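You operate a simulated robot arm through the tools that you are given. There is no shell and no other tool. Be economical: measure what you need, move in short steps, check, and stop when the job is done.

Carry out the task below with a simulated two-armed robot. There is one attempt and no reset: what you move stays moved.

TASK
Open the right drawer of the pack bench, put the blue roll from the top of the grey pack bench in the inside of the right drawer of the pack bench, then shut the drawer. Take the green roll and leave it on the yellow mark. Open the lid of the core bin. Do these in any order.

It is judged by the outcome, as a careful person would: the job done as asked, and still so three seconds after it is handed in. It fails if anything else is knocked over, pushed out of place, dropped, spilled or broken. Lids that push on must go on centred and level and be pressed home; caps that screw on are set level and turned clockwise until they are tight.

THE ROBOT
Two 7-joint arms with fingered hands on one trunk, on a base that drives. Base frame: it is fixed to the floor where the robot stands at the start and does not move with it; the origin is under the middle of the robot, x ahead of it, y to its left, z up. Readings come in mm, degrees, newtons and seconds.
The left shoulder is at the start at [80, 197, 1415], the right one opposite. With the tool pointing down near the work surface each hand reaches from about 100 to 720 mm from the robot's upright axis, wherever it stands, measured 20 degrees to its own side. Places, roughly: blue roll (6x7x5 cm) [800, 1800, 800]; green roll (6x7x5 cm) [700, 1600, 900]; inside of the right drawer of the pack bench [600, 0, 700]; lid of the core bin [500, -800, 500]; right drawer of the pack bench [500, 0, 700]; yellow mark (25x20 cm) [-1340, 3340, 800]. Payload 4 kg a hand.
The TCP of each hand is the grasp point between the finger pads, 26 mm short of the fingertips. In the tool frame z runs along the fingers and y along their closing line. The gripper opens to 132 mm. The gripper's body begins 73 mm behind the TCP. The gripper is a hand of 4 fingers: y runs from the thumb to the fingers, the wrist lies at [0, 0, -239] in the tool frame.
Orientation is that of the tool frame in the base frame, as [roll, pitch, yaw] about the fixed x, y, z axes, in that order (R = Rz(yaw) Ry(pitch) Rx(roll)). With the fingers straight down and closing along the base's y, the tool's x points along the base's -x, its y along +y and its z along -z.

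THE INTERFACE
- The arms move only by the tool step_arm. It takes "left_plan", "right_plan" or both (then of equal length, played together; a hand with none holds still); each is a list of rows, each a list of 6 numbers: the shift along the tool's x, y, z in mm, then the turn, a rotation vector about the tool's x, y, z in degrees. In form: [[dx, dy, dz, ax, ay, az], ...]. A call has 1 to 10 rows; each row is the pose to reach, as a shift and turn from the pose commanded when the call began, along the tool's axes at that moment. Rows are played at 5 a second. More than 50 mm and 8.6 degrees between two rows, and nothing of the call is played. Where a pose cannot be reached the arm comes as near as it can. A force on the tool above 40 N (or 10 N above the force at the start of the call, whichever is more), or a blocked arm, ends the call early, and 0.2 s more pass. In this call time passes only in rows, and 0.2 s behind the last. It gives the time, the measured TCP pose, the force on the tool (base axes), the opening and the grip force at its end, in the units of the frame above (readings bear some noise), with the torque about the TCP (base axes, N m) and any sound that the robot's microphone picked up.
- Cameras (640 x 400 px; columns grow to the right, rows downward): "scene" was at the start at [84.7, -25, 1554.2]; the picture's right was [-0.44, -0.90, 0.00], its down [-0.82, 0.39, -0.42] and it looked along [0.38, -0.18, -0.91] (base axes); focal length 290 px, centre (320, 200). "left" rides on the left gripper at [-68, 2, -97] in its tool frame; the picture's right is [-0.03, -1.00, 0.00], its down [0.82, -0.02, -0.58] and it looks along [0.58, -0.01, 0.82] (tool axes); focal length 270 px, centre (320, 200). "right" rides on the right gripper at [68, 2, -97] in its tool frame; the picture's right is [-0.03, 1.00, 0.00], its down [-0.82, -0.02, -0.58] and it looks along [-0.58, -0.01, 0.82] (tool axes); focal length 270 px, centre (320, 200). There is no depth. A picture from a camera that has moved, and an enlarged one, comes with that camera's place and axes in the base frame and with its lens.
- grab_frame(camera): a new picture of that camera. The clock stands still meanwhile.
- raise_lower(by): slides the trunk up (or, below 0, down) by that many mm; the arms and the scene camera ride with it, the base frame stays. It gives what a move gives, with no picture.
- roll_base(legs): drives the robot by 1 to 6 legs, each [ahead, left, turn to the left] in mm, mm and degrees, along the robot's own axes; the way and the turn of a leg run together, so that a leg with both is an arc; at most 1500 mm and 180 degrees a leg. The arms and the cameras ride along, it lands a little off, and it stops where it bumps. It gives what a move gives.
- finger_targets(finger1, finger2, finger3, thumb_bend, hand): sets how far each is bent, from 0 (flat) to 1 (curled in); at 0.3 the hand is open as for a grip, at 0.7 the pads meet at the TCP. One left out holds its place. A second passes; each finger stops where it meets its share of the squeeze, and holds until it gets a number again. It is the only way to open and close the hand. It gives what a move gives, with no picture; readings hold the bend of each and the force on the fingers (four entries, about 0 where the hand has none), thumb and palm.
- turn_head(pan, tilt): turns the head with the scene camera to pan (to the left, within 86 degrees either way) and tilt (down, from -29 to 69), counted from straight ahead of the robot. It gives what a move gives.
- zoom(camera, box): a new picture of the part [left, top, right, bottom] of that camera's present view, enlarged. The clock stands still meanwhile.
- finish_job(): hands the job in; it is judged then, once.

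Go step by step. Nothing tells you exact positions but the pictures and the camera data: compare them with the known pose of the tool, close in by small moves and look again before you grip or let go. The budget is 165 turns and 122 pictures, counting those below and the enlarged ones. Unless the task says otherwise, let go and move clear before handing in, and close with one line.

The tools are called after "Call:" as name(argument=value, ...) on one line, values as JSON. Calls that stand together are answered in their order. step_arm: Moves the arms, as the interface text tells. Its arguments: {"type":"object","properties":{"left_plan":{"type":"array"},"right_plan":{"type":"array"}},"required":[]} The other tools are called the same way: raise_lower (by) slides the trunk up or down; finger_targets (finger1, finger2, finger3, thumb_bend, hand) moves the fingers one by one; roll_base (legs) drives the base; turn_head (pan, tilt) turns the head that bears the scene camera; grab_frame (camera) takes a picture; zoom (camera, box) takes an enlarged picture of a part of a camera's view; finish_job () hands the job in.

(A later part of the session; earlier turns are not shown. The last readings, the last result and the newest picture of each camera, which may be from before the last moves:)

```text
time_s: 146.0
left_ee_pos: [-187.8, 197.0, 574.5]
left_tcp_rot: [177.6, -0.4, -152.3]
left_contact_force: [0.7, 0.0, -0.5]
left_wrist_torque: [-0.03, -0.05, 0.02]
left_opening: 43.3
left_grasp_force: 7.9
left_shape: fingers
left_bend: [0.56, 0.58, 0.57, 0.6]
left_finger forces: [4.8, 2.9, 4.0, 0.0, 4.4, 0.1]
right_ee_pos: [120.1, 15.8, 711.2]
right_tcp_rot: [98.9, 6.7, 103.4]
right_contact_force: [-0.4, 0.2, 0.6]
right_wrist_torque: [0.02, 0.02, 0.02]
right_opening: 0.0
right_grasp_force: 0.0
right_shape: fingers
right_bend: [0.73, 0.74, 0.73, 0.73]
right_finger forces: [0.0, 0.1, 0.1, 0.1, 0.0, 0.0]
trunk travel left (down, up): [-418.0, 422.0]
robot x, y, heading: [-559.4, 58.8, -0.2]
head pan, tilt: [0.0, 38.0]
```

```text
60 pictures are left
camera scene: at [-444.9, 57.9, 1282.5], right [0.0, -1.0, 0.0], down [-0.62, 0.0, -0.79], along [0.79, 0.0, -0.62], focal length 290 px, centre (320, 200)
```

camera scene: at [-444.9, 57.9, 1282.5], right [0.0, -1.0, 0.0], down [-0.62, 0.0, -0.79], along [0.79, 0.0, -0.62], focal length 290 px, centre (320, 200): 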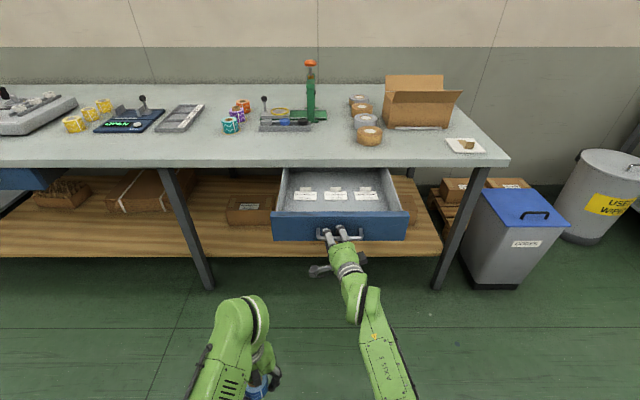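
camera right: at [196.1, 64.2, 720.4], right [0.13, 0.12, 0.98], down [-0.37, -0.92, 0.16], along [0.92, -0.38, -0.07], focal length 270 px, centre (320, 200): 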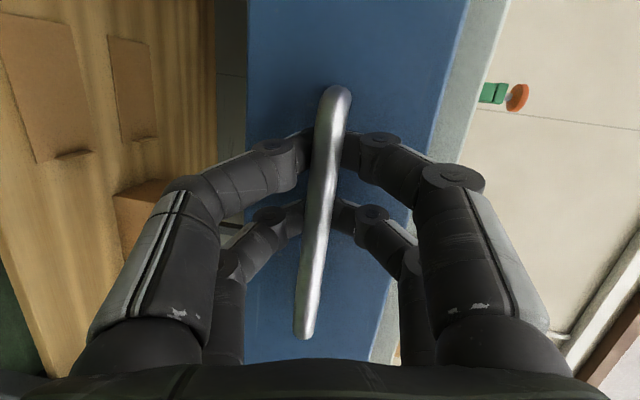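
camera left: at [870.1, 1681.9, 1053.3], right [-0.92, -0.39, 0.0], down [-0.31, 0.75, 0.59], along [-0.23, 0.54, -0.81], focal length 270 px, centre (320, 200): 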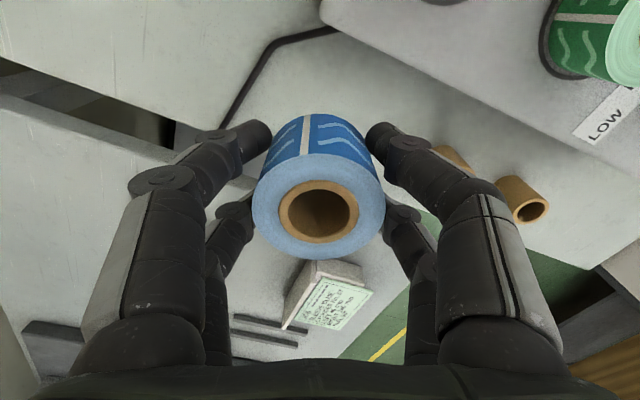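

Call:
zoom(camera="scene", box=[260, 150, 420, 250])

```text
4.00 times, centred on (340, 200) of scene
camera zoom: at [-444.9, 57.9, 1282.5], right [0.0, -1.0, 0.0], down [-0.62, 0.0, -0.79], along [0.79, 0.0, -0.62], focal length 1162 px, centre (240, 200)
```

zoom: 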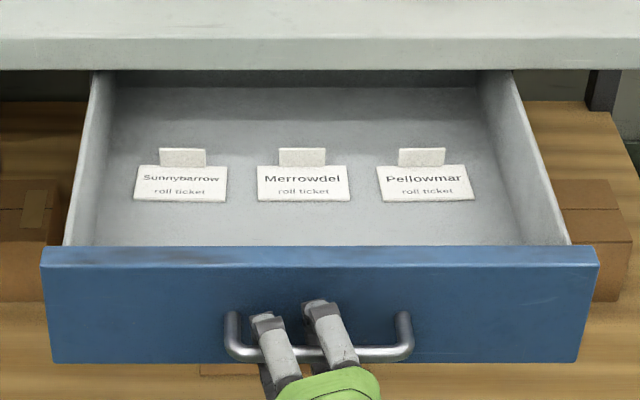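

The drawer is open about 240 mm; three tickets lie on its floor behind x≈310, so blue should go in front of them at about x 235. I release the handle and back off.

Call:
finger_targets(hand="right", finger1=0.48, finger2=0.48, finger3=0.48, thumb_bend=0.48)

Call:
roll_base(legs=[[-80, 0, 0]])

Call:
raise_lower(by=250)

Call:
step_arm(right_plan=[[-40, 0, 0, 0, 0, 0], [-80, 0, 0, 0, 0, 0], [-120, 0, 0, 0, 0, 0], [-160, 0, 0, 0, 0, 0]])

Call:
grab_frame(camera="scene")

```text
time_s: 147.0
left_ee_pos: [-186.6, 197.6, 574.2]
left_tcp_rot: [177.6, -0.4, -152.3]
left_contact_force: [-0.1, 0.3, -0.5]
left_wrist_torque: [0.03, -0.02, 0.02]
left_opening: 43.3
left_grasp_force: 8.1
left_shape: fingers
left_bend: [0.56, 0.58, 0.57, 0.6]
left_finger forces: [4.8, 2.9, 4.1, 0.0, 4.4, 0.1]
right_ee_pos: [120.7, 16.8, 711.7]
right_tcp_rot: [98.9, 6.7, 103.5]
right_contact_force: [0.2, -1.1, 0.1]
right_wrist_torque: [-0.01, 0.02, -0.02]
right_opening: 72.4
right_grasp_force: 0.1
right_shape: fingers
right_bend: [0.48, 0.48, 0.48, 0.48]
right_finger forces: [0.0, 0.0, 0.0, 0.0, 0.0, 0.0]
trunk travel left (down, up): [-418.0, 422.0]
robot x, y, heading: [-563.1, 54.6, -0.1]
head pan, tilt: [0.0, 38.0]
```

```text
time_s: 148.1
left_ee_pos: [-269.1, 199.5, 575.1]
left_tcp_rot: [177.6, -0.3, -152.2]
left_contact_force: [-0.5, -1.2, -0.7]
left_wrist_torque: [0.01, 0.0, -0.03]
left_opening: 43.2
left_grasp_force: 8.2
left_shape: fingers
left_bend: [0.56, 0.58, 0.57, 0.6]
left_finger forces: [4.9, 3.0, 4.1, 0.0, 4.4, 0.0]
right_ee_pos: [39.7, 17.9, 713.0]
right_tcp_rot: [98.9, 6.7, 103.5]
right_contact_force: [-0.3, 0.3, 0.5]
right_wrist_torque: [0.01, 0.01, -0.01]
right_opening: 72.1
right_grasp_force: 0.0
right_shape: fingers
right_bend: [0.48, 0.48, 0.48, 0.48]
right_finger forces: [0.0, 0.0, 0.1, 0.0, 0.0, 0.0]
trunk travel left (down, up): [-418.0, 422.0]
robot x, y, heading: [-643.0, 55.2, -0.1]
head pan, tilt: [0.0, 38.0]
```

```text
time_s: 150.7
left_ee_pos: [-268.3, 198.6, 824.6]
left_tcp_rot: [177.5, -0.4, -152.4]
left_contact_force: [-0.1, -0.4, -0.8]
left_wrist_torque: [0.0, 0.01, 0.02]
left_opening: 43.3
left_grasp_force: 8.1
left_shape: fingers
left_bend: [0.56, 0.58, 0.57, 0.6]
left_finger forces: [4.8, 3.0, 4.0, 0.0, 4.4, 0.0]
right_ee_pos: [38.2, 18.0, 962.8]
right_tcp_rot: [98.9, 6.6, 103.6]
right_contact_force: [-0.9, 0.2, 0.1]
right_wrist_torque: [-0.02, -0.01, 0.02]
right_opening: 72.2
right_grasp_force: 0.1
right_shape: fingers
right_bend: [0.48, 0.48, 0.48, 0.48]
right_finger forces: [0.1, 0.0, 0.1, 0.0, 0.1, 0.1]
trunk travel left (down, up): [-668.0, 172.0]
robot x, y, heading: [-645.4, 59.3, -0.1]
head pan, tilt: [0.0, 38.0]
```

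```text
time_s: 151.7
left_ee_pos: [-268.1, 197.8, 824.7]
left_tcp_rot: [177.5, -0.4, -152.4]
left_contact_force: [-0.3, -0.4, -0.9]
left_wrist_torque: [-0.05, -0.01, -0.04]
left_opening: 42.8
left_grasp_force: 8.1
left_shape: fingers
left_bend: [0.56, 0.58, 0.57, 0.6]
left_finger forces: [4.7, 2.9, 4.0, 0.1, 4.4, 0.0]
right_ee_pos: [59.7, -38.2, 988.6]
right_tcp_rot: [99.3, 7.4, 98.5]
right_contact_force: [-0.5, -0.3, 0.2]
right_wrist_torque: [-0.03, 0.03, -0.03]
right_opening: 72.5
right_grasp_force: 0.1
right_shape: fingers
right_bend: [0.48, 0.48, 0.48, 0.48]
right_finger forces: [0.1, 0.0, 0.0, 0.0, 0.0, 0.0]
right hand out of reach, approached as far as the arm can: row 1, 2, 3, 4
trunk travel left (down, up): [-668.0, 172.0]
robot x, y, heading: [-644.3, 56.0, -0.2]
head pan, tilt: [0.0, 38.0]
```

```text
58 pictures are left
camera scene: at [-525.9, 57.8, 1532.4], right [0.0, -1.0, 0.0], down [-0.62, 0.0, -0.79], along [0.79, 0.0, -0.62], focal length 290 px, centre (320, 200)
```

scene: 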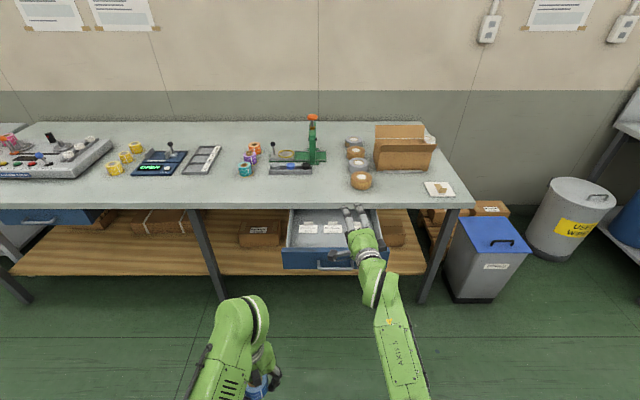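

I shift the robot right and forward so the left hand with blue is just in front of the drawer and the right hand stays high and out of the way.

Call:
roll_base(legs=[[0, -116, 0], [330, 0, 0]])

Call:
turn_head(pan=10, tilt=55)

Call:
grab_frame(camera="scene")

```text
time_s: 154.7
left_ee_pos: [64.4, 76.3, 824.4]
left_tcp_rot: [177.7, -0.3, -152.7]
left_contact_force: [-0.4, -0.5, -1.0]
left_wrist_torque: [0.0, -0.02, 0.04]
left_opening: 43.1
left_grasp_force: 8.4
left_shape: fingers
left_bend: [0.56, 0.58, 0.57, 0.6]
left_finger forces: [4.9, 3.0, 4.0, 0.0, 4.3, 0.0]
right_ee_pos: [391.8, -162.0, 990.2]
right_tcp_rot: [99.2, 7.5, 98.2]
right_contact_force: [-0.4, 0.3, 0.3]
right_wrist_torque: [0.0, 0.0, -0.03]
right_opening: 72.6
right_grasp_force: 0.1
right_shape: fingers
right_bend: [0.48, 0.48, 0.48, 0.48]
right_finger forces: [0.2, 0.0, 0.0, 0.0, 0.1, 0.0]
trunk travel left (down, up): [-668.0, 172.0]
robot x, y, heading: [-310.1, -62.7, -0.3]
head pan, tilt: [0.0, 38.0]
```

```text
time_s: 155.5
left_ee_pos: [66.7, 76.5, 823.2]
left_tcp_rot: [177.6, -0.4, -152.8]
left_contact_force: [-0.2, -0.2, -0.6]
left_wrist_torque: [0.02, 0.02, -0.03]
left_opening: 43.2
left_grasp_force: 8.5
left_shape: fingers
left_bend: [0.56, 0.58, 0.57, 0.6]
left_finger forces: [4.8, 3.0, 3.9, 0.1, 4.3, 0.0]
right_ee_pos: [394.4, -161.4, 987.4]
right_tcp_rot: [99.3, 7.5, 98.1]
right_contact_force: [-0.5, 0.0, -0.9]
right_wrist_torque: [0.02, -0.01, 0.01]
right_opening: 72.3
right_grasp_force: 0.0
right_shape: fingers
right_bend: [0.48, 0.48, 0.48, 0.48]
right_finger forces: [0.1, 0.0, 0.0, 0.0, 0.0, 0.0]
trunk travel left (down, up): [-668.0, 172.0]
robot x, y, heading: [-309.6, -64.0, -0.5]
head pan, tilt: [10.0, 55.0]
```

```text
57 pictures are left
camera scene: at [-206.3, -49.4, 1508.7], right [0.16, -0.99, 0.0], down [-0.81, -0.13, -0.57], along [0.57, 0.09, -0.82], focal length 290 px, centre (320, 200)
```

scene: 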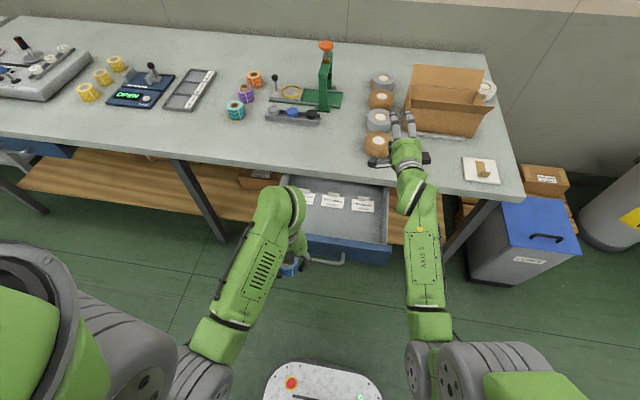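

Call:
step_arm(left_plan=[[0, 0, -20, 0, 0, 0], [-37, -21, -20, 0, 0, 0], [-74, -42, -20, 0, 0, 0], [-111, -62, -20, 0, 0, 0], [-148, -83, -20, 0, 0, 0]])

Call:
grab_frame(camera="left")

Call:
zoom(camera="scene", box=[240, 160, 420, 280])

```text
time_s: 156.7
left_ee_pos: [239.8, 68.9, 837.3]
left_tcp_rot: [177.4, -0.5, -152.7]
left_contact_force: [-0.3, 0.8, -1.6]
left_wrist_torque: [0.01, -0.01, -0.02]
left_opening: 43.1
left_grasp_force: 8.1
left_shape: fingers
left_bend: [0.56, 0.58, 0.57, 0.6]
left_finger forces: [4.8, 3.0, 4.0, 0.0, 4.5, 0.0]
right_ee_pos: [395.5, -162.5, 987.4]
right_tcp_rot: [99.5, 7.5, 98.1]
right_contact_force: [-0.8, -0.3, 0.5]
right_wrist_torque: [0.02, -0.02, 0.03]
right_opening: 72.3
right_grasp_force: 0.2
right_shape: fingers
right_bend: [0.48, 0.48, 0.48, 0.48]
right_finger forces: [0.0, 0.0, 0.0, 0.0, 0.0, 0.1]
trunk travel left (down, up): [-668.0, 172.0]
robot x, y, heading: [-306.2, -65.8, -0.5]
head pan, tilt: [10.0, 55.0]
```

```text
56 pictures are left
camera left: at [302.1, 97.2, 933.5], right [0.48, -0.88, -0.05], down [-0.7, -0.41, 0.58], along [-0.53, -0.25, -0.81], focal length 270 px, centre (320, 200)
```

left: 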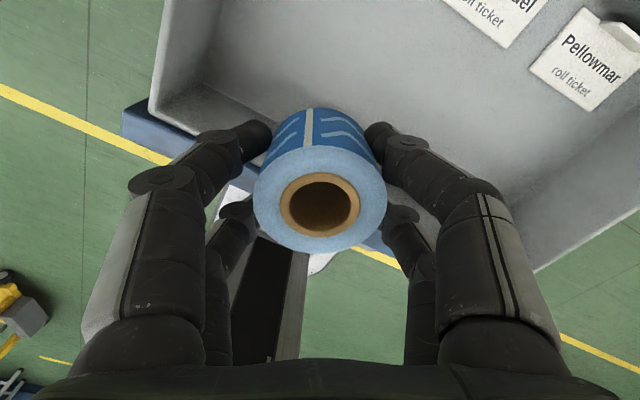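

```text
3.33 times, centred on (330, 220) of scene
camera zoom: at [-204.3, -49.5, 1508.5], right [0.16, -0.99, 0.0], down [-0.81, -0.13, -0.57], along [0.56, 0.09, -0.82], focal length 968 px, centre (287, 133)
```

zoom: 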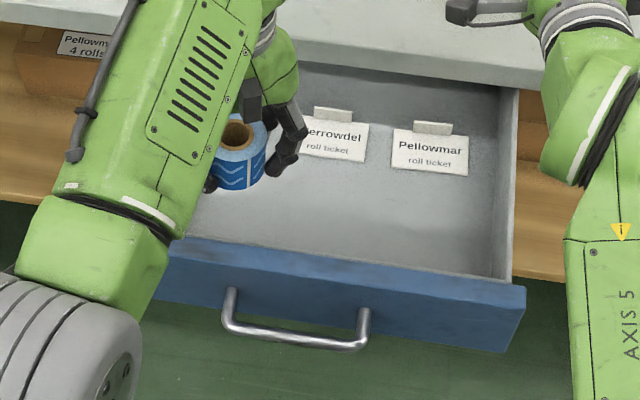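

Blue is above the drawer interior. I shift 10 mm deeper and lower into the drawer.

Call:
step_arm(left_plan=[[-10, -5, 30, 0, 0, 0], [-10, -5, 60, 0, 0, 0], [-10, -5, 85, 0, 0, 0]])

Call:
zoom(camera="scene", box=[240, 160, 420, 280])

Call:
grab_frame(camera="left")

```text
time_s: 157.5
left_ee_pos: [247.0, 71.1, 756.9]
left_tcp_rot: [177.6, -0.3, -152.7]
left_contact_force: [1.1, 0.5, -0.3]
left_wrist_torque: [0.03, 0.03, 0.0]
left_opening: 43.3
left_grasp_force: 8.0
left_shape: fingers
left_bend: [0.56, 0.58, 0.57, 0.6]
left_finger forces: [4.8, 3.0, 4.0, 0.1, 4.5, 0.1]
right_ee_pos: [392.8, -161.5, 986.8]
right_tcp_rot: [99.2, 7.5, 98.1]
right_contact_force: [0.8, -0.1, -0.6]
right_wrist_torque: [0.02, 0.0, -0.02]
right_opening: 72.6
right_grasp_force: 0.0
right_shape: fingers
right_bend: [0.48, 0.48, 0.48, 0.48]
right_finger forces: [0.0, 0.0, 0.1, 0.0, 0.0, 0.1]
trunk travel left (down, up): [-668.0, 172.0]
robot x, y, heading: [-307.2, -59.2, -0.7]
head pan, tilt: [10.0, 55.0]
```

```text
3.33 times, centred on (330, 220) of scene
camera zoom: at [-207.5, -49.1, 1508.8], right [0.16, -0.99, 0.0], down [-0.81, -0.13, -0.57], along [0.57, 0.09, -0.82], focal length 968 px, centre (287, 133)
```

zoom: 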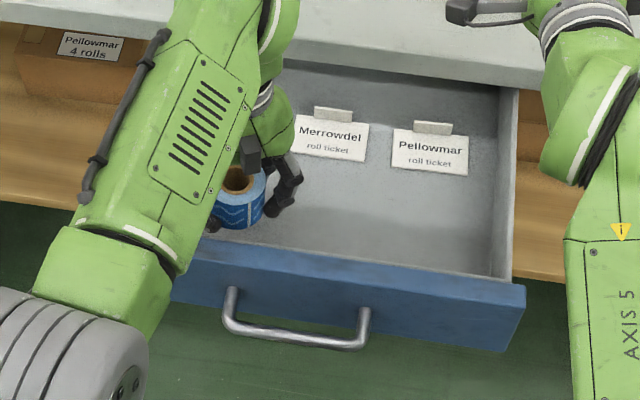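

```text
53 pictures are left
camera left: at [307.4, 101.1, 852.5], right [0.48, -0.88, -0.04], down [-0.7, -0.41, 0.58], along [-0.53, -0.25, -0.81], focal length 270 px, centre (320, 200)
```

left: 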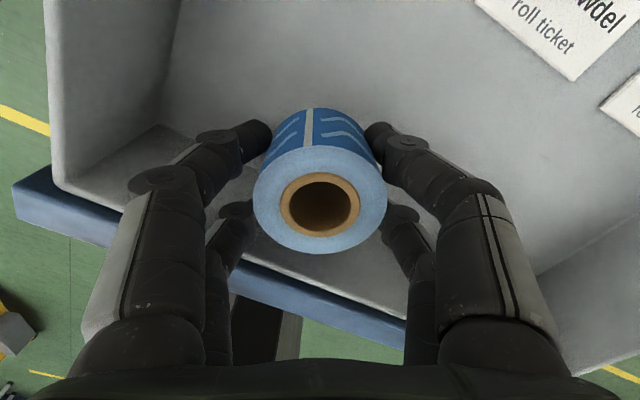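

Call:
step_arm(left_plan=[[-11, -5, 12, 0, 0, 0], [-11, -5, 24, 0, 0, 0], [-11, -5, 32, 0, 0, 0]])

Call:
grab_frame(camera="left")

```text
time_s: 158.3
left_ee_pos: [256.9, 73.1, 722.4]
left_tcp_rot: [177.6, -0.4, -152.6]
left_contact_force: [-0.7, 1.0, -0.2]
left_wrist_torque: [0.02, -0.02, 0.03]
left_opening: 43.4
left_grasp_force: 8.2
left_shape: fingers
left_bend: [0.56, 0.58, 0.57, 0.6]
left_finger forces: [4.7, 3.2, 3.9, 0.0, 4.6, 0.0]
right_ee_pos: [393.0, -162.3, 988.7]
right_tcp_rot: [99.4, 7.6, 98.1]
right_contact_force: [-0.5, 0.0, -0.1]
right_wrist_torque: [0.0, 0.01, 0.0]
right_opening: 72.4
right_grasp_force: 0.0
right_shape: fingers
right_bend: [0.48, 0.48, 0.48, 0.48]
right_finger forces: [0.0, 0.0, 0.0, 0.2, 0.0, 0.1]
trunk travel left (down, up): [-668.0, 172.0]
robot x, y, heading: [-312.3, -61.0, -0.5]
head pan, tilt: [10.0, 55.0]
```

```text
52 pictures are left
camera left: at [318.9, 103.5, 818.5], right [0.48, -0.88, -0.04], down [-0.7, -0.41, 0.58], along [-0.53, -0.25, -0.81], focal length 270 px, centre (320, 200)
```

left: 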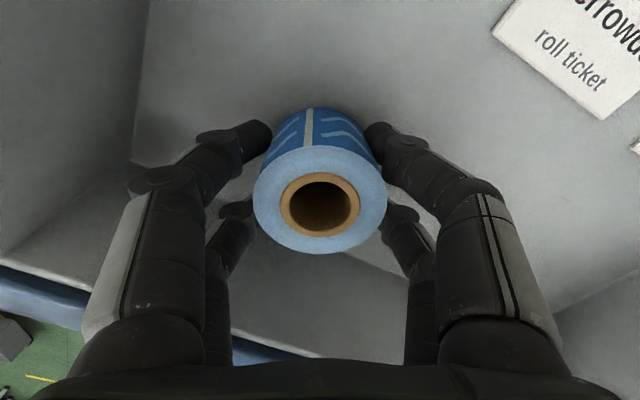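

Plenty of room around. I go down in small steps until I feel the floor.

Call:
step_arm(left_plan=[[0, 0, 3, 0, 0, 0], [0, 0, 6, 0, 0, 0]])

Call:
step_arm(left_plan=[[0, 0, 3, 0, 0, 0], [0, 0, 6, 0, 0, 0]])

```text
time_s: 158.9
left_ee_pos: [256.4, 74.2, 715.0]
left_tcp_rot: [177.5, -0.4, -152.7]
left_contact_force: [0.9, -0.6, -1.4]
left_wrist_torque: [-0.02, -0.02, 0.01]
left_opening: 43.0
left_grasp_force: 8.0
left_shape: fingers
left_bend: [0.56, 0.58, 0.57, 0.6]
left_finger forces: [4.8, 3.0, 4.1, 0.0, 4.6, 0.0]
right_ee_pos: [393.7, -161.4, 987.8]
right_tcp_rot: [99.3, 7.5, 98.2]
right_contact_force: [0.1, 0.2, 0.8]
right_wrist_torque: [0.01, 0.0, 0.03]
right_opening: 72.3
right_grasp_force: 0.1
right_shape: fingers
right_bend: [0.48, 0.48, 0.48, 0.48]
right_finger forces: [0.0, 0.0, 0.0, 0.1, 0.0, 0.1]
trunk travel left (down, up): [-668.0, 172.0]
robot x, y, heading: [-306.4, -62.2, -0.6]
head pan, tilt: [10.0, 55.0]
```

```text
time_s: 159.5
left_ee_pos: [256.4, 73.3, 710.3]
left_tcp_rot: [177.7, -0.1, -152.7]
left_contact_force: [-0.7, -0.6, 6.3]
left_wrist_torque: [-0.09, -0.06, -0.01]
left_opening: 42.9
left_grasp_force: 9.7
left_shape: fingers
left_bend: [0.56, 0.58, 0.58, 0.6]
left_finger forces: [5.2, 3.6, 4.8, 0.0, 5.1, 0.0]
right_ee_pos: [392.2, -161.8, 988.1]
right_tcp_rot: [99.3, 7.5, 98.1]
right_contact_force: [0.3, 0.1, 0.5]
right_wrist_torque: [0.02, -0.06, -0.02]
right_opening: 72.6
right_grasp_force: 0.1
right_shape: fingers
right_bend: [0.48, 0.48, 0.48, 0.48]
right_finger forces: [0.0, 0.0, 0.0, 0.0, 0.0, 0.0]
trunk travel left (down, up): [-668.0, 172.0]
robot x, y, heading: [-309.1, -64.1, -0.6]
head pan, tilt: [10.0, 55.0]
```

The roll has touched the drawer floor (about z 682). I open the left hand modestly and lift out.

Call:
finger_targets(hand="left", finger1=0.48, finger2=0.48, finger3=0.48, thumb_bend=0.48)

Call:
grab_frame(camera="left")

```text
time_s: 160.5
left_ee_pos: [256.2, 75.3, 711.3]
left_tcp_rot: [177.6, -0.3, -152.7]
left_contact_force: [0.8, 1.8, 7.2]
left_wrist_torque: [-0.18, -0.23, 0.09]
left_opening: 70.4
left_grasp_force: 4.0
left_shape: fingers
left_bend: [0.48, 0.48, 0.49, 0.49]
left_finger forces: [0.0, 0.0, 2.7, 0.1, 4.5, 0.0]
right_ee_pos: [392.6, -160.5, 988.0]
right_tcp_rot: [99.3, 7.5, 98.1]
right_contact_force: [0.1, -0.4, 0.1]
right_wrist_torque: [0.0, 0.0, 0.0]
right_opening: 72.6
right_grasp_force: 0.1
right_shape: fingers
right_bend: [0.48, 0.48, 0.48, 0.48]
right_finger forces: [0.0, 0.0, 0.0, 0.1, 0.0, 0.0]
trunk travel left (down, up): [-668.0, 172.0]
robot x, y, heading: [-309.2, -62.6, -0.4]
head pan, tilt: [10.0, 55.0]
```

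```text
51 pictures are left
camera left: at [317.4, 104.7, 806.7], right [0.48, -0.88, -0.04], down [-0.7, -0.41, 0.58], along [-0.53, -0.25, -0.81], focal length 270 px, centre (320, 200)
```

left: 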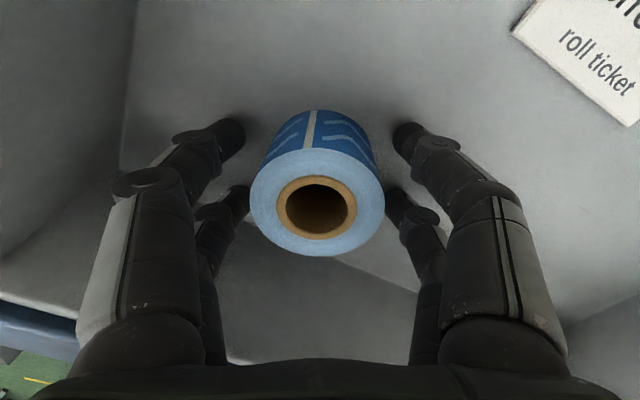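

Call:
step_arm(left_plan=[[0, 0, -15, 0, 0, 0], [0, 0, -50, 0, 0, 0], [0, 0, -90, 0, 0, 0], [0, 0, -130, 0, 0, 0], [0, 0, -160, 0, 0, 0]])

Call:
step_arm(left_plan=[[40, 22, 0, 0, 0, 0], [80, 44, 0, 0, 0, 0], [120, 66, 0, 0, 0, 0], [155, 85, 0, 0, 0, 0]])

Call:
zoom(camera="scene", box=[240, 160, 420, 280])

```text
time_s: 161.7
left_ee_pos: [258.6, 67.5, 870.4]
left_tcp_rot: [177.6, -0.4, -152.7]
left_contact_force: [0.0, 0.1, 0.1]
left_wrist_torque: [0.01, -0.01, 0.02]
left_opening: 72.1
left_grasp_force: 0.0
left_shape: fingers
left_bend: [0.48, 0.48, 0.48, 0.48]
left_finger forces: [0.0, 0.0, 0.1, 0.0, 0.1, 0.0]
right_ee_pos: [393.2, -161.9, 988.1]
right_tcp_rot: [99.4, 7.5, 98.1]
right_contact_force: [0.0, -0.4, -0.2]
right_wrist_torque: [-0.04, 0.0, 0.01]
right_opening: 72.4
right_grasp_force: 0.1
right_shape: fingers
right_bend: [0.48, 0.48, 0.48, 0.48]
right_finger forces: [0.0, 0.1, 0.1, 0.1, 0.0, 0.0]
trunk travel left (down, up): [-668.0, 172.0]
robot x, y, heading: [-307.3, -61.6, -0.7]
head pan, tilt: [10.0, 55.0]
```

```text
time_s: 162.7
left_ee_pos: [80.7, 76.6, 879.9]
left_tcp_rot: [177.7, -0.2, -152.7]
left_contact_force: [0.1, 0.1, 0.5]
left_wrist_torque: [0.0, 0.0, 0.01]
left_opening: 72.4
left_grasp_force: 0.0
left_shape: fingers
left_bend: [0.48, 0.48, 0.48, 0.48]
left_finger forces: [0.1, 0.0, 0.0, 0.0, 0.0, 0.0]
right_ee_pos: [391.9, -160.9, 988.1]
right_tcp_rot: [99.3, 7.5, 98.2]
right_contact_force: [-0.8, -0.7, 1.0]
right_wrist_torque: [0.0, 0.02, 0.02]
right_opening: 72.2
right_grasp_force: 0.1
right_shape: fingers
right_bend: [0.48, 0.48, 0.48, 0.48]
right_finger forces: [0.0, 0.0, 0.0, 0.0, 0.0, 0.1]
trunk travel left (down, up): [-668.0, 172.0]
robot x, y, heading: [-308.8, -61.4, -0.4]
head pan, tilt: [10.0, 55.0]
```

```text
3.33 times, centred on (330, 220) of scene
camera zoom: at [-209.5, -49.1, 1508.9], right [0.16, -0.99, 0.0], down [-0.81, -0.13, -0.57], along [0.57, 0.09, -0.82], focal length 968 px, centre (287, 133)
```

zoom: 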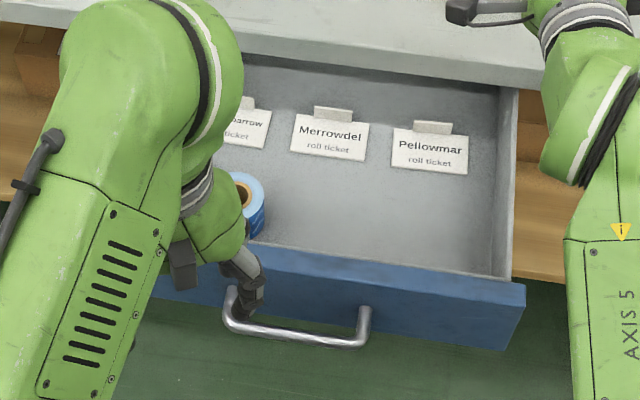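

Blue stands in the drawer and the tickets are undisturbed. Now I back off, line the right hand up with the handle again and lower the trunk to push the drawer shut.

Call:
roll_base(legs=[[-350, 0, 0.5], [0, 166, 0]])

Call:
raise_lower(by=-274)

Call:
turn_head(pan=0, tilt=38)

Call:
grab_frame(camera="right")

Call:
grab_frame(camera="scene")

```text
time_s: 166.0
left_ee_pos: [-273.9, 245.4, 879.2]
left_tcp_rot: [177.4, -0.3, -152.2]
left_contact_force: [-0.1, -0.2, -0.3]
left_wrist_torque: [0.04, 0.0, 0.01]
left_opening: 72.3
left_grasp_force: 0.0
left_shape: fingers
left_bend: [0.48, 0.48, 0.48, 0.48]
left_finger forces: [0.1, 0.0, 0.0, 0.1, 0.0, 0.1]
right_ee_pos: [39.4, 7.3, 986.7]
right_tcp_rot: [99.3, 7.3, 98.6]
right_contact_force: [0.5, 0.0, 0.2]
right_wrist_torque: [-0.01, -0.01, 0.0]
right_opening: 72.6
right_grasp_force: 0.1
right_shape: fingers
right_bend: [0.48, 0.48, 0.48, 0.48]
right_finger forces: [0.0, 0.1, 0.0, 0.1, 0.0, 0.1]
trunk travel left (down, up): [-668.0, 172.0]
robot x, y, heading: [-665.7, 104.6, -0.3]
head pan, tilt: [10.0, 55.0]
```

```text
time_s: 168.8
left_ee_pos: [-274.6, 246.6, 605.1]
left_tcp_rot: [177.6, -0.3, -152.3]
left_contact_force: [0.2, 1.2, 0.0]
left_wrist_torque: [0.0, -0.01, 0.02]
left_opening: 72.1
left_grasp_force: 0.0
left_shape: fingers
left_bend: [0.48, 0.48, 0.48, 0.48]
left_finger forces: [0.0, 0.1, 0.0, 0.0, 0.0, 0.1]
right_ee_pos: [39.0, 10.4, 714.6]
right_tcp_rot: [99.3, 7.6, 98.5]
right_contact_force: [0.9, 0.6, -0.4]
right_wrist_torque: [-0.02, -0.03, -0.04]
right_opening: 72.3
right_grasp_force: 0.1
right_shape: fingers
right_bend: [0.48, 0.48, 0.48, 0.48]
right_finger forces: [0.0, 0.0, 0.0, 0.0, 0.0, 0.0]
trunk travel left (down, up): [-394.0, 446.0]
robot x, y, heading: [-664.2, 106.4, -0.0]
head pan, tilt: [10.0, 55.0]
```

```text
time_s: 169.6
left_ee_pos: [-274.6, 247.4, 604.2]
left_tcp_rot: [177.5, -0.4, -152.3]
left_contact_force: [0.7, -0.3, -0.4]
left_wrist_torque: [0.0, -0.04, -0.01]
left_opening: 72.4
left_grasp_force: 0.0
left_shape: fingers
left_bend: [0.48, 0.48, 0.48, 0.48]
left_finger forces: [0.0, 0.1, 0.1, 0.0, 0.1, 0.0]
right_ee_pos: [38.8, 10.6, 714.0]
right_tcp_rot: [99.3, 7.5, 98.5]
right_contact_force: [0.5, 0.1, 0.4]
right_wrist_torque: [0.01, -0.02, -0.01]
right_opening: 72.4
right_grasp_force: 0.0
right_shape: fingers
right_bend: [0.48, 0.48, 0.48, 0.48]
right_finger forces: [0.1, 0.0, 0.1, 0.1, 0.0, 0.0]
trunk travel left (down, up): [-394.0, 446.0]
robot x, y, heading: [-663.6, 101.3, -0.3]
head pan, tilt: [0.0, 38.0]
```

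```text
49 pictures are left
camera right: at [-64.5, 66.0, 722.1], right [0.14, 0.13, 0.98], down [-0.45, -0.88, 0.18], along [0.88, -0.47, -0.07], focal length 270 px, centre (320, 200)
```

right: 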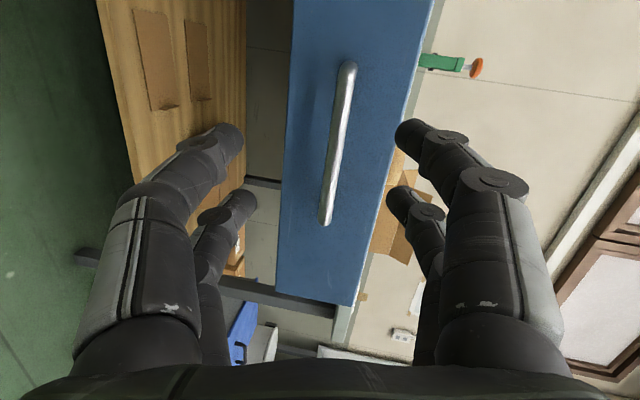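

```text
48 pictures are left
camera scene: at [-546.7, 106.2, 1258.4], right [0.0, -1.0, 0.0], down [-0.62, 0.0, -0.79], along [0.79, 0.0, -0.62], focal length 290 px, centre (320, 200)
```

scene: 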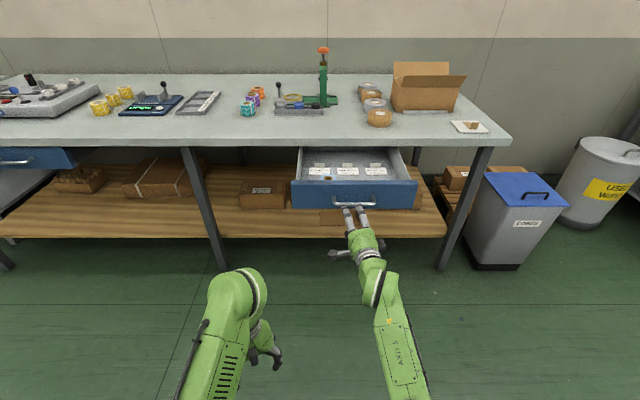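

Aligned with the handle. I drive forward: first to contact, then push.

Call:
roll_base(legs=[[80, 0, 0], [60, 0, 0], [60, 0, 0]])

Call:
grab_frame(camera="right")

Call:
grab_frame(camera="scene")

```text
time_s: 171.8
left_ee_pos: [-74.3, 245.9, 605.6]
left_tcp_rot: [177.5, -0.5, -152.3]
left_contact_force: [0.5, 0.0, -0.6]
left_wrist_torque: [-0.02, 0.05, -0.02]
left_opening: 72.4
left_grasp_force: 0.1
left_shape: fingers
left_bend: [0.48, 0.48, 0.48, 0.48]
left_finger forces: [0.0, 0.0, 0.0, 0.1, 0.2, 0.1]
right_ee_pos: [239.3, 10.6, 712.5]
right_tcp_rot: [99.4, 7.4, 98.5]
right_contact_force: [1.0, -1.2, 0.0]
right_wrist_torque: [-0.01, 0.0, -0.01]
right_opening: 72.7
right_grasp_force: 0.1
right_shape: fingers
right_bend: [0.48, 0.48, 0.48, 0.48]
right_finger forces: [0.1, 0.0, 0.1, 0.0, 0.0, 0.0]
trunk travel left (down, up): [-394.0, 446.0]
robot x, y, heading: [-464.2, 104.6, -0.1]
head pan, tilt: [0.0, 38.0]
```

```text
47 pictures are left
camera right: at [135.8, 65.0, 721.1], right [0.15, 0.13, 0.98], down [-0.45, -0.88, 0.18], along [0.88, -0.47, -0.07], focal length 270 px, centre (320, 200)
```

right: 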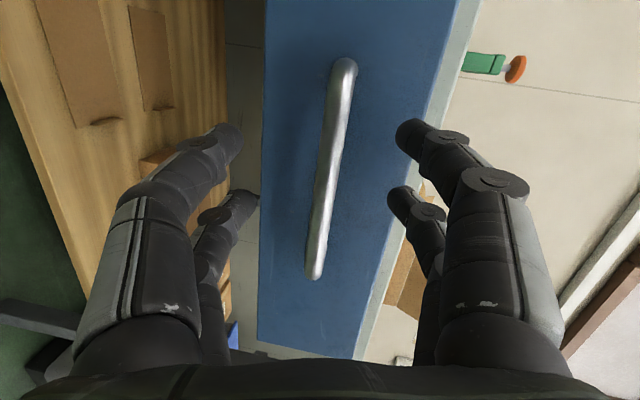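

```text
46 pictures are left
camera scene: at [-345.5, 105.5, 1258.3], right [0.0, -1.0, 0.0], down [-0.62, 0.0, -0.79], along [0.79, 0.0, -0.62], focal length 290 px, centre (320, 200)
```

scene: 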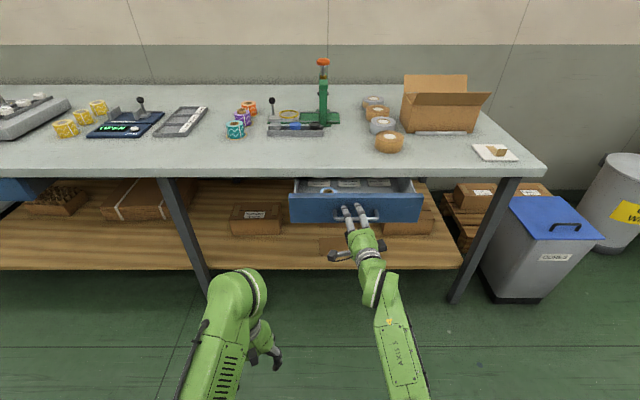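

It is closing smoothly. Continue.

Call:
roll_base(legs=[[60, 0, 0], [50, 0, 0]])

Call:
grab_frame(camera="scene")

```text
time_s: 173.3
left_ee_pos: [36.4, 246.7, 605.0]
left_tcp_rot: [177.4, -0.5, -152.2]
left_contact_force: [0.3, -1.1, 0.1]
left_wrist_torque: [-0.02, 0.03, -0.02]
left_opening: 72.3
left_grasp_force: 0.2
left_shape: fingers
left_bend: [0.48, 0.48, 0.48, 0.48]
left_finger forces: [0.0, 0.0, 0.1, 0.1, 0.0, 0.0]
right_ee_pos: [350.5, 12.6, 712.3]
right_tcp_rot: [99.3, 7.5, 98.6]
right_contact_force: [0.1, 1.1, -0.3]
right_wrist_torque: [0.0, -0.01, 0.04]
right_opening: 72.7
right_grasp_force: 0.1
right_shape: fingers
right_bend: [0.48, 0.48, 0.48, 0.48]
right_finger forces: [0.0, 0.1, 0.0, 0.1, 0.0, 0.0]
trunk travel left (down, up): [-394.0, 446.0]
robot x, y, heading: [-350.4, 109.2, -0.2]
head pan, tilt: [0.0, 38.0]
```

```text
45 pictures are left
camera scene: at [-235.0, 105.7, 1258.3], right [0.0, -1.0, 0.0], down [-0.62, 0.0, -0.79], along [0.79, 0.0, -0.62], focal length 290 px, centre (320, 200)
```

scene: 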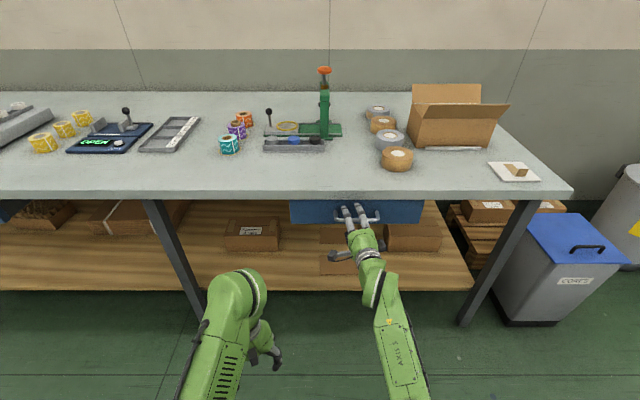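

Nearly shut. A last push until it stops.

Call:
roll_base(legs=[[14, 0, 0]])

Call:
roll_base(legs=[[12, 0, 0]])

Call:
zoom(camera="scene", box=[260, 160, 460, 260])

```text
time_s: 174.1
left_ee_pos: [49.3, 247.4, 605.2]
left_tcp_rot: [177.6, -0.5, -152.2]
left_contact_force: [-0.2, -0.2, -0.7]
left_wrist_torque: [0.0, 0.02, 0.01]
left_opening: 72.0
left_grasp_force: 0.0
left_shape: fingers
left_bend: [0.48, 0.48, 0.48, 0.48]
left_finger forces: [0.1, 0.0, 0.1, 0.0, 0.0, 0.0]
right_ee_pos: [363.2, 12.9, 712.9]
right_tcp_rot: [99.4, 7.6, 98.5]
right_contact_force: [-3.6, 0.3, 0.4]
right_wrist_torque: [0.02, -0.21, -0.07]
right_opening: 73.0
right_grasp_force: 1.8
right_shape: fingers
right_bend: [0.48, 0.48, 0.48, 0.48]
right_finger forces: [0.0, 4.1, 0.0, 0.0, 0.0, 0.0]
trunk travel left (down, up): [-394.0, 446.0]
robot x, y, heading: [-338.1, 106.7, -0.2]
head pan, tilt: [0.0, 38.0]
```

```text
time_s: 174.9
left_ee_pos: [54.7, 246.1, 606.7]
left_tcp_rot: [177.5, -0.3, -152.3]
left_contact_force: [0.3, -0.5, -0.2]
left_wrist_torque: [-0.03, -0.01, 0.02]
left_opening: 72.2
left_grasp_force: 0.1
left_shape: fingers
left_bend: [0.48, 0.48, 0.48, 0.48]
left_finger forces: [0.0, 0.0, 0.0, 0.0, 0.0, 0.0]
right_ee_pos: [366.4, 11.6, 713.2]
right_tcp_rot: [99.3, 7.6, 98.6]
right_contact_force: [-23.8, 0.2, 1.5]
right_wrist_torque: [0.0, -1.12, -0.29]
right_opening: 72.8
right_grasp_force: 12.6
right_shape: fingers
right_bend: [0.48, 0.55, 0.48, 0.48]
right_finger forces: [0.0, 24.7, 0.1, 0.1, 0.0, 0.0]
trunk travel left (down, up): [-394.0, 446.0]
robot x, y, heading: [-330.6, 105.0, -0.2]
head pan, tilt: [0.0, 38.0]
stopped in leg 1: the force on the tool passed its limit at 52 N (the readings are from after the stop); the commanded pose is now the measured one
```

```text
3.20 times, centred on (360, 210) of scene
camera zoom: at [-220.2, 105.4, 1258.8], right [0.0, -1.0, 0.0], down [-0.61, 0.0, -0.79], along [0.79, 0.0, -0.61], focal length 929 px, centre (192, 168)
```

zoom: 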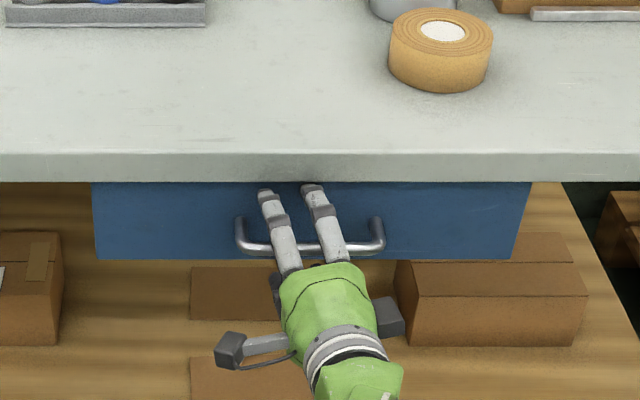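

The drawer stopped hard at the original position of the bar. I back off and reproduce my earlier viewpoint to compare.

Call:
roll_base(legs=[[-128, -48, 0]])

Call:
raise_lower(by=41)

Call:
zoom(camera="scene", box=[260, 160, 420, 260])

```text
time_s: 176.2
left_ee_pos: [-73.1, 199.1, 604.6]
left_tcp_rot: [177.4, -0.4, -152.1]
left_contact_force: [-0.6, -0.3, -0.7]
left_wrist_torque: [-0.02, -0.03, 0.0]
left_opening: 72.1
left_grasp_force: 0.1
left_shape: fingers
left_bend: [0.48, 0.48, 0.48, 0.48]
left_finger forces: [0.0, 0.0, 0.1, 0.1, 0.0, 0.0]
right_ee_pos: [239.9, -35.4, 711.5]
right_tcp_rot: [99.5, 7.6, 98.9]
right_contact_force: [-0.1, 0.3, 0.0]
right_wrist_torque: [-0.03, 0.0, -0.01]
right_opening: 72.9
right_grasp_force: 0.1
right_shape: fingers
right_bend: [0.48, 0.48, 0.48, 0.48]
right_finger forces: [0.0, 0.0, 0.0, 0.0, 0.0, 0.0]
trunk travel left (down, up): [-394.0, 446.0]
robot x, y, heading: [-458.1, 55.6, -0.2]
head pan, tilt: [0.0, 38.0]
```

```text
time_s: 177.0
left_ee_pos: [-72.6, 199.1, 645.1]
left_tcp_rot: [177.5, -0.4, -152.1]
left_contact_force: [0.1, -0.7, -1.0]
left_wrist_torque: [-0.01, 0.01, 0.0]
left_opening: 72.2
left_grasp_force: 0.0
left_shape: fingers
left_bend: [0.48, 0.48, 0.48, 0.48]
left_finger forces: [0.0, 0.0, 0.1, 0.0, 0.1, 0.0]
right_ee_pos: [241.2, -35.0, 752.1]
right_tcp_rot: [99.6, 7.5, 98.9]
right_contact_force: [0.0, 1.1, 0.3]
right_wrist_torque: [-0.01, 0.01, -0.02]
right_opening: 72.9
right_grasp_force: 0.2
right_shape: fingers
right_bend: [0.48, 0.48, 0.48, 0.48]
right_finger forces: [0.0, 0.1, 0.1, 0.0, 0.0, 0.0]
trunk travel left (down, up): [-435.0, 405.0]
robot x, y, heading: [-463.1, 54.0, 0.0]
head pan, tilt: [0.0, 38.0]
```

```text
4.00 times, centred on (340, 210) of scene
camera zoom: at [-343.8, 57.4, 1299.4], right [0.0, -1.0, 0.0], down [-0.62, 0.0, -0.79], along [0.79, 0.0, -0.62], focal length 1162 px, centre (240, 160)
```

zoom: 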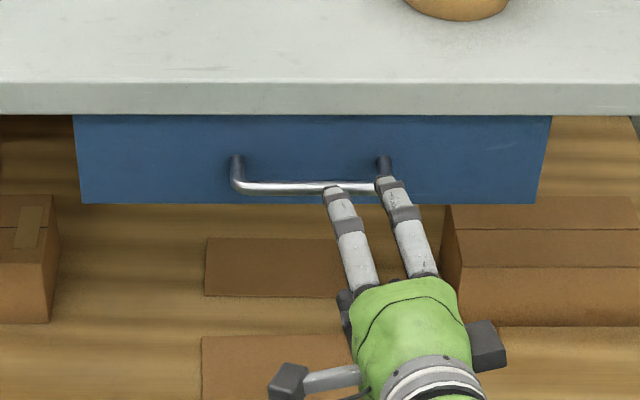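

The picture matches the one before opening, so the drawer is shut with blue inside. Now for the bin: I draw the left hand in and pitch the right hand's fingers downward, closing fore-aft, ready to take the lid handle from above.

Call:
step_arm(right_plan=[[2, -23, -24, 7.5, 0, 0], [4, -46, -48, 15, 0, 0], [7, -69, -71, 22.5, 0, 0], [9, -92, -95, 30, 0, 0], [11, -115, -119, 37.5, 0, 0], [13, -138, -143, 45, 0, 0], [15, -161, -167, 52.5, 0, 0], [18, -185, -190, 60, 0, 0], [20, -208, -214, 67.5, 0, 0], [22, -231, -238, 75, 0, 0]])

Call:
step_arm(left_plan=[[30, 16, 0, 0, 0, 0], [60, 32, 0, 0, 0, 0], [90, 48, 0, 0, 0, 0], [115, 62, 0, 0, 0, 0]])

Call:
turn_head(pan=-30, tilt=38)

Call:
grab_frame(camera="scene")

```text
time_s: 179.2
left_ee_pos: [-72.5, 198.4, 646.6]
left_tcp_rot: [177.6, -0.4, -152.1]
left_contact_force: [-0.8, 0.7, 0.2]
left_wrist_torque: [0.0, 0.01, 0.0]
left_opening: 72.2
left_grasp_force: 0.1
left_shape: fingers
left_bend: [0.48, 0.48, 0.48, 0.48]
left_finger forces: [0.0, 0.1, 0.0, 0.0, 0.0, 0.0]
right_ee_pos: [-29.9, -77.8, 561.3]
right_tcp_rot: [174.5, 7.5, 98.8]
right_contact_force: [0.6, 0.1, 0.0]
right_wrist_torque: [0.0, 0.05, -0.01]
right_opening: 72.8
right_grasp_force: 0.0
right_shape: fingers
right_bend: [0.48, 0.48, 0.48, 0.48]
right_finger forces: [0.0, 0.0, 0.1, 0.1, 0.0, 0.0]
trunk travel left (down, up): [-435.0, 405.0]
robot x, y, heading: [-457.0, 50.5, -0.0]
head pan, tilt: [0.0, 38.0]
```

```text
time_s: 180.2
left_ee_pos: [-202.7, 199.5, 648.5]
left_tcp_rot: [177.6, -0.4, -152.1]
left_contact_force: [0.1, 0.2, 0.2]
left_wrist_torque: [0.03, 0.01, 0.02]
left_opening: 71.9
left_grasp_force: 0.0
left_shape: fingers
left_bend: [0.48, 0.48, 0.48, 0.48]
left_finger forces: [0.1, 0.0, 0.1, 0.1, 0.0, 0.1]
right_ee_pos: [-29.4, -79.0, 562.6]
right_tcp_rot: [174.6, 7.6, 98.8]
right_contact_force: [-0.2, -0.1, 0.3]
right_wrist_torque: [-0.03, -0.03, 0.01]
right_opening: 72.7
right_grasp_force: 0.0
right_shape: fingers
right_bend: [0.48, 0.48, 0.48, 0.48]
right_finger forces: [0.0, 0.1, 0.0, 0.0, 0.0, 0.0]
trunk travel left (down, up): [-435.0, 405.0]
robot x, y, heading: [-459.6, 52.8, 0.2]
head pan, tilt: [0.0, 38.0]
```

```text
time_s: 181.2
left_ee_pos: [-202.0, 200.5, 647.6]
left_tcp_rot: [177.5, -0.5, -152.1]
left_contact_force: [0.2, 0.0, -0.4]
left_wrist_torque: [-0.01, -0.02, 0.01]
left_opening: 72.2
left_grasp_force: 0.1
left_shape: fingers
left_bend: [0.48, 0.48, 0.48, 0.48]
left_finger forces: [0.1, 0.1, 0.0, 0.0, 0.0, 0.0]
right_ee_pos: [-30.1, -77.7, 561.9]
right_tcp_rot: [174.5, 7.5, 98.9]
right_contact_force: [0.0, 0.2, -0.2]
right_wrist_torque: [0.0, 0.0, 0.0]
right_opening: 72.5
right_grasp_force: 0.0
right_shape: fingers
right_bend: [0.48, 0.48, 0.48, 0.48]
right_finger forces: [0.0, 0.0, 0.0, 0.0, 0.0, 0.0]
trunk travel left (down, up): [-435.0, 405.0]
robot x, y, heading: [-463.2, 53.6, -0.1]
head pan, tilt: [-30.0, 38.0]
```

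```text
42 pictures are left
camera scene: at [-356.0, 14.2, 1299.4], right [-0.5, -0.87, 0.0], down [-0.53, 0.31, -0.79], along [0.68, -0.39, -0.62], focal length 290 px, centre (320, 200)
```

scene: 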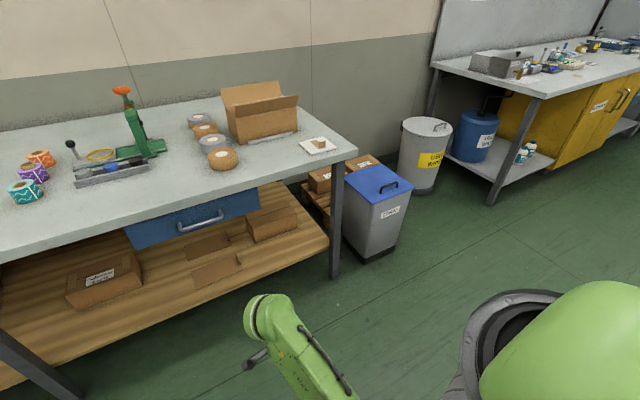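

Both hands are in good poses. I drive to the right, in front of the core bin, with the hand a bit higher.

Call:
raise_lower(by=90)

Call:
roll_base(legs=[[0, -700, 0], [230, 0, 0]])

Call:
turn_head(pan=-15, tilt=50)

Call:
grab_frame(camera="scene")

```text
time_s: 182.4
left_ee_pos: [-201.7, 199.9, 738.8]
left_tcp_rot: [177.4, -0.4, -152.2]
left_contact_force: [0.3, 0.3, -0.6]
left_wrist_torque: [0.02, 0.02, 0.0]
left_opening: 71.9
left_grasp_force: 0.0
left_shape: fingers
left_bend: [0.48, 0.48, 0.48, 0.48]
left_finger forces: [0.0, 0.0, 0.0, 0.0, 0.1, 0.1]
right_ee_pos: [-29.5, -78.8, 651.4]
right_tcp_rot: [174.6, 7.5, 98.9]
right_contact_force: [1.4, -0.6, 0.6]
right_wrist_torque: [-0.05, 0.03, -0.02]
right_opening: 72.8
right_grasp_force: 0.0
right_shape: fingers
right_bend: [0.48, 0.48, 0.48, 0.48]
right_finger forces: [0.1, 0.0, 0.1, 0.0, 0.0, 0.0]
trunk travel left (down, up): [-525.0, 315.0]
robot x, y, heading: [-462.5, 57.0, 0.2]
head pan, tilt: [-30.0, 38.0]
```

```text
time_s: 187.6
left_ee_pos: [17.1, -504.2, 737.6]
left_tcp_rot: [177.5, -0.4, -153.0]
left_contact_force: [0.5, 0.3, -0.7]
left_wrist_torque: [-0.01, 0.03, 0.0]
left_opening: 72.1
left_grasp_force: 0.1
left_shape: fingers
left_bend: [0.48, 0.48, 0.48, 0.48]
left_finger forces: [0.0, 0.0, 0.0, 0.1, 0.1, 0.0]
right_ee_pos: [184.3, -785.9, 652.4]
right_tcp_rot: [174.6, 7.5, 98.1]
right_contact_force: [-0.4, 0.3, -0.6]
right_wrist_torque: [0.03, 0.02, 0.01]
right_opening: 72.7
right_grasp_force: 0.0
right_shape: fingers
right_bend: [0.48, 0.48, 0.48, 0.48]
right_finger forces: [0.1, 0.1, 0.0, 0.0, 0.1, 0.0]
trunk travel left (down, up): [-525.0, 315.0]
robot x, y, heading: [-246.2, -644.9, -1.0]
head pan, tilt: [-30.0, 38.0]
```

```text
time_s: 188.3
left_ee_pos: [18.1, -503.9, 737.8]
left_tcp_rot: [177.6, -0.4, -152.8]
left_contact_force: [-0.4, 0.4, -0.8]
left_wrist_torque: [-0.02, 0.0, 0.02]
left_opening: 72.0
left_grasp_force: 0.0
left_shape: fingers
left_bend: [0.48, 0.48, 0.48, 0.48]
left_finger forces: [0.1, 0.1, 0.0, 0.0, 0.0, 0.1]
right_ee_pos: [185.7, -784.5, 652.0]
right_tcp_rot: [174.6, 7.5, 98.0]
right_contact_force: [0.5, 0.0, 0.0]
right_wrist_torque: [-0.01, -0.01, -0.02]
right_opening: 72.7
right_grasp_force: 0.0
right_shape: fingers
right_bend: [0.48, 0.48, 0.48, 0.48]
right_finger forces: [0.0, 0.0, 0.0, 0.0, 0.1, 0.1]
trunk travel left (down, up): [-525.0, 315.0]
robot x, y, heading: [-243.3, -644.8, -0.9]
head pan, tilt: [-15.0, 50.0]
```

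```text
41 pictures are left
camera scene: at [-139.9, -664.4, 1372.3], right [-0.27, -0.96, 0.0], down [-0.74, 0.21, -0.64], along [0.62, -0.17, -0.77], focal length 290 px, centre (320, 200)
```

scene: 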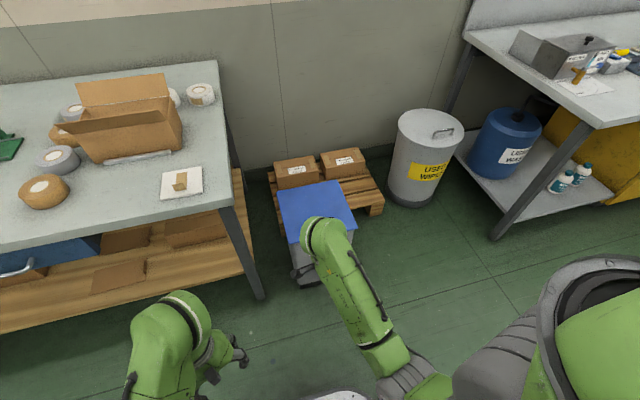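

Call:
grab_frame(camera="right")

Call:
zoom(camera="scene", box=[240, 150, 400, 290])

```text
40 pictures are left
camera right: at [166.6, -706.6, 738.4], right [0.99, 0.13, 0.1], down [0.03, -0.74, 0.68], along [0.16, -0.66, -0.73], focal length 270 px, centre (320, 200)
```

right: 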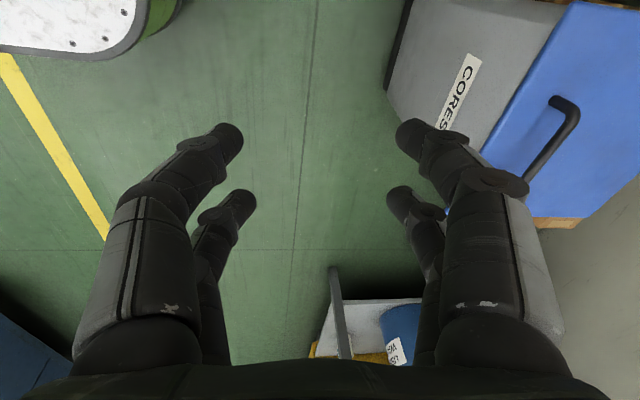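

```text
2.86 times, centred on (320, 220) of scene
camera zoom: at [-139.9, -664.4, 1372.3], right [-0.27, -0.96, 0.0], down [-0.74, 0.21, -0.64], along [0.62, -0.17, -0.77], focal length 830 px, centre (320, 143)
```

zoom: 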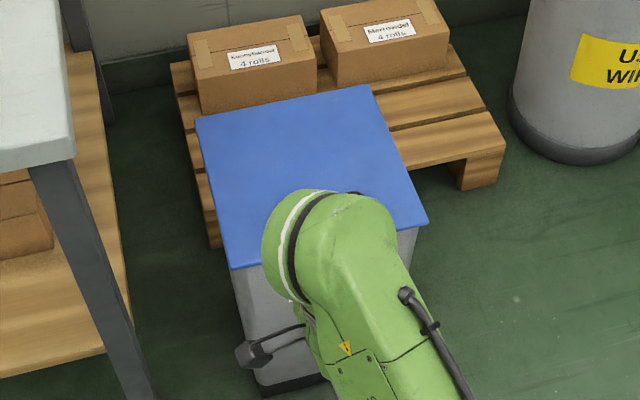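

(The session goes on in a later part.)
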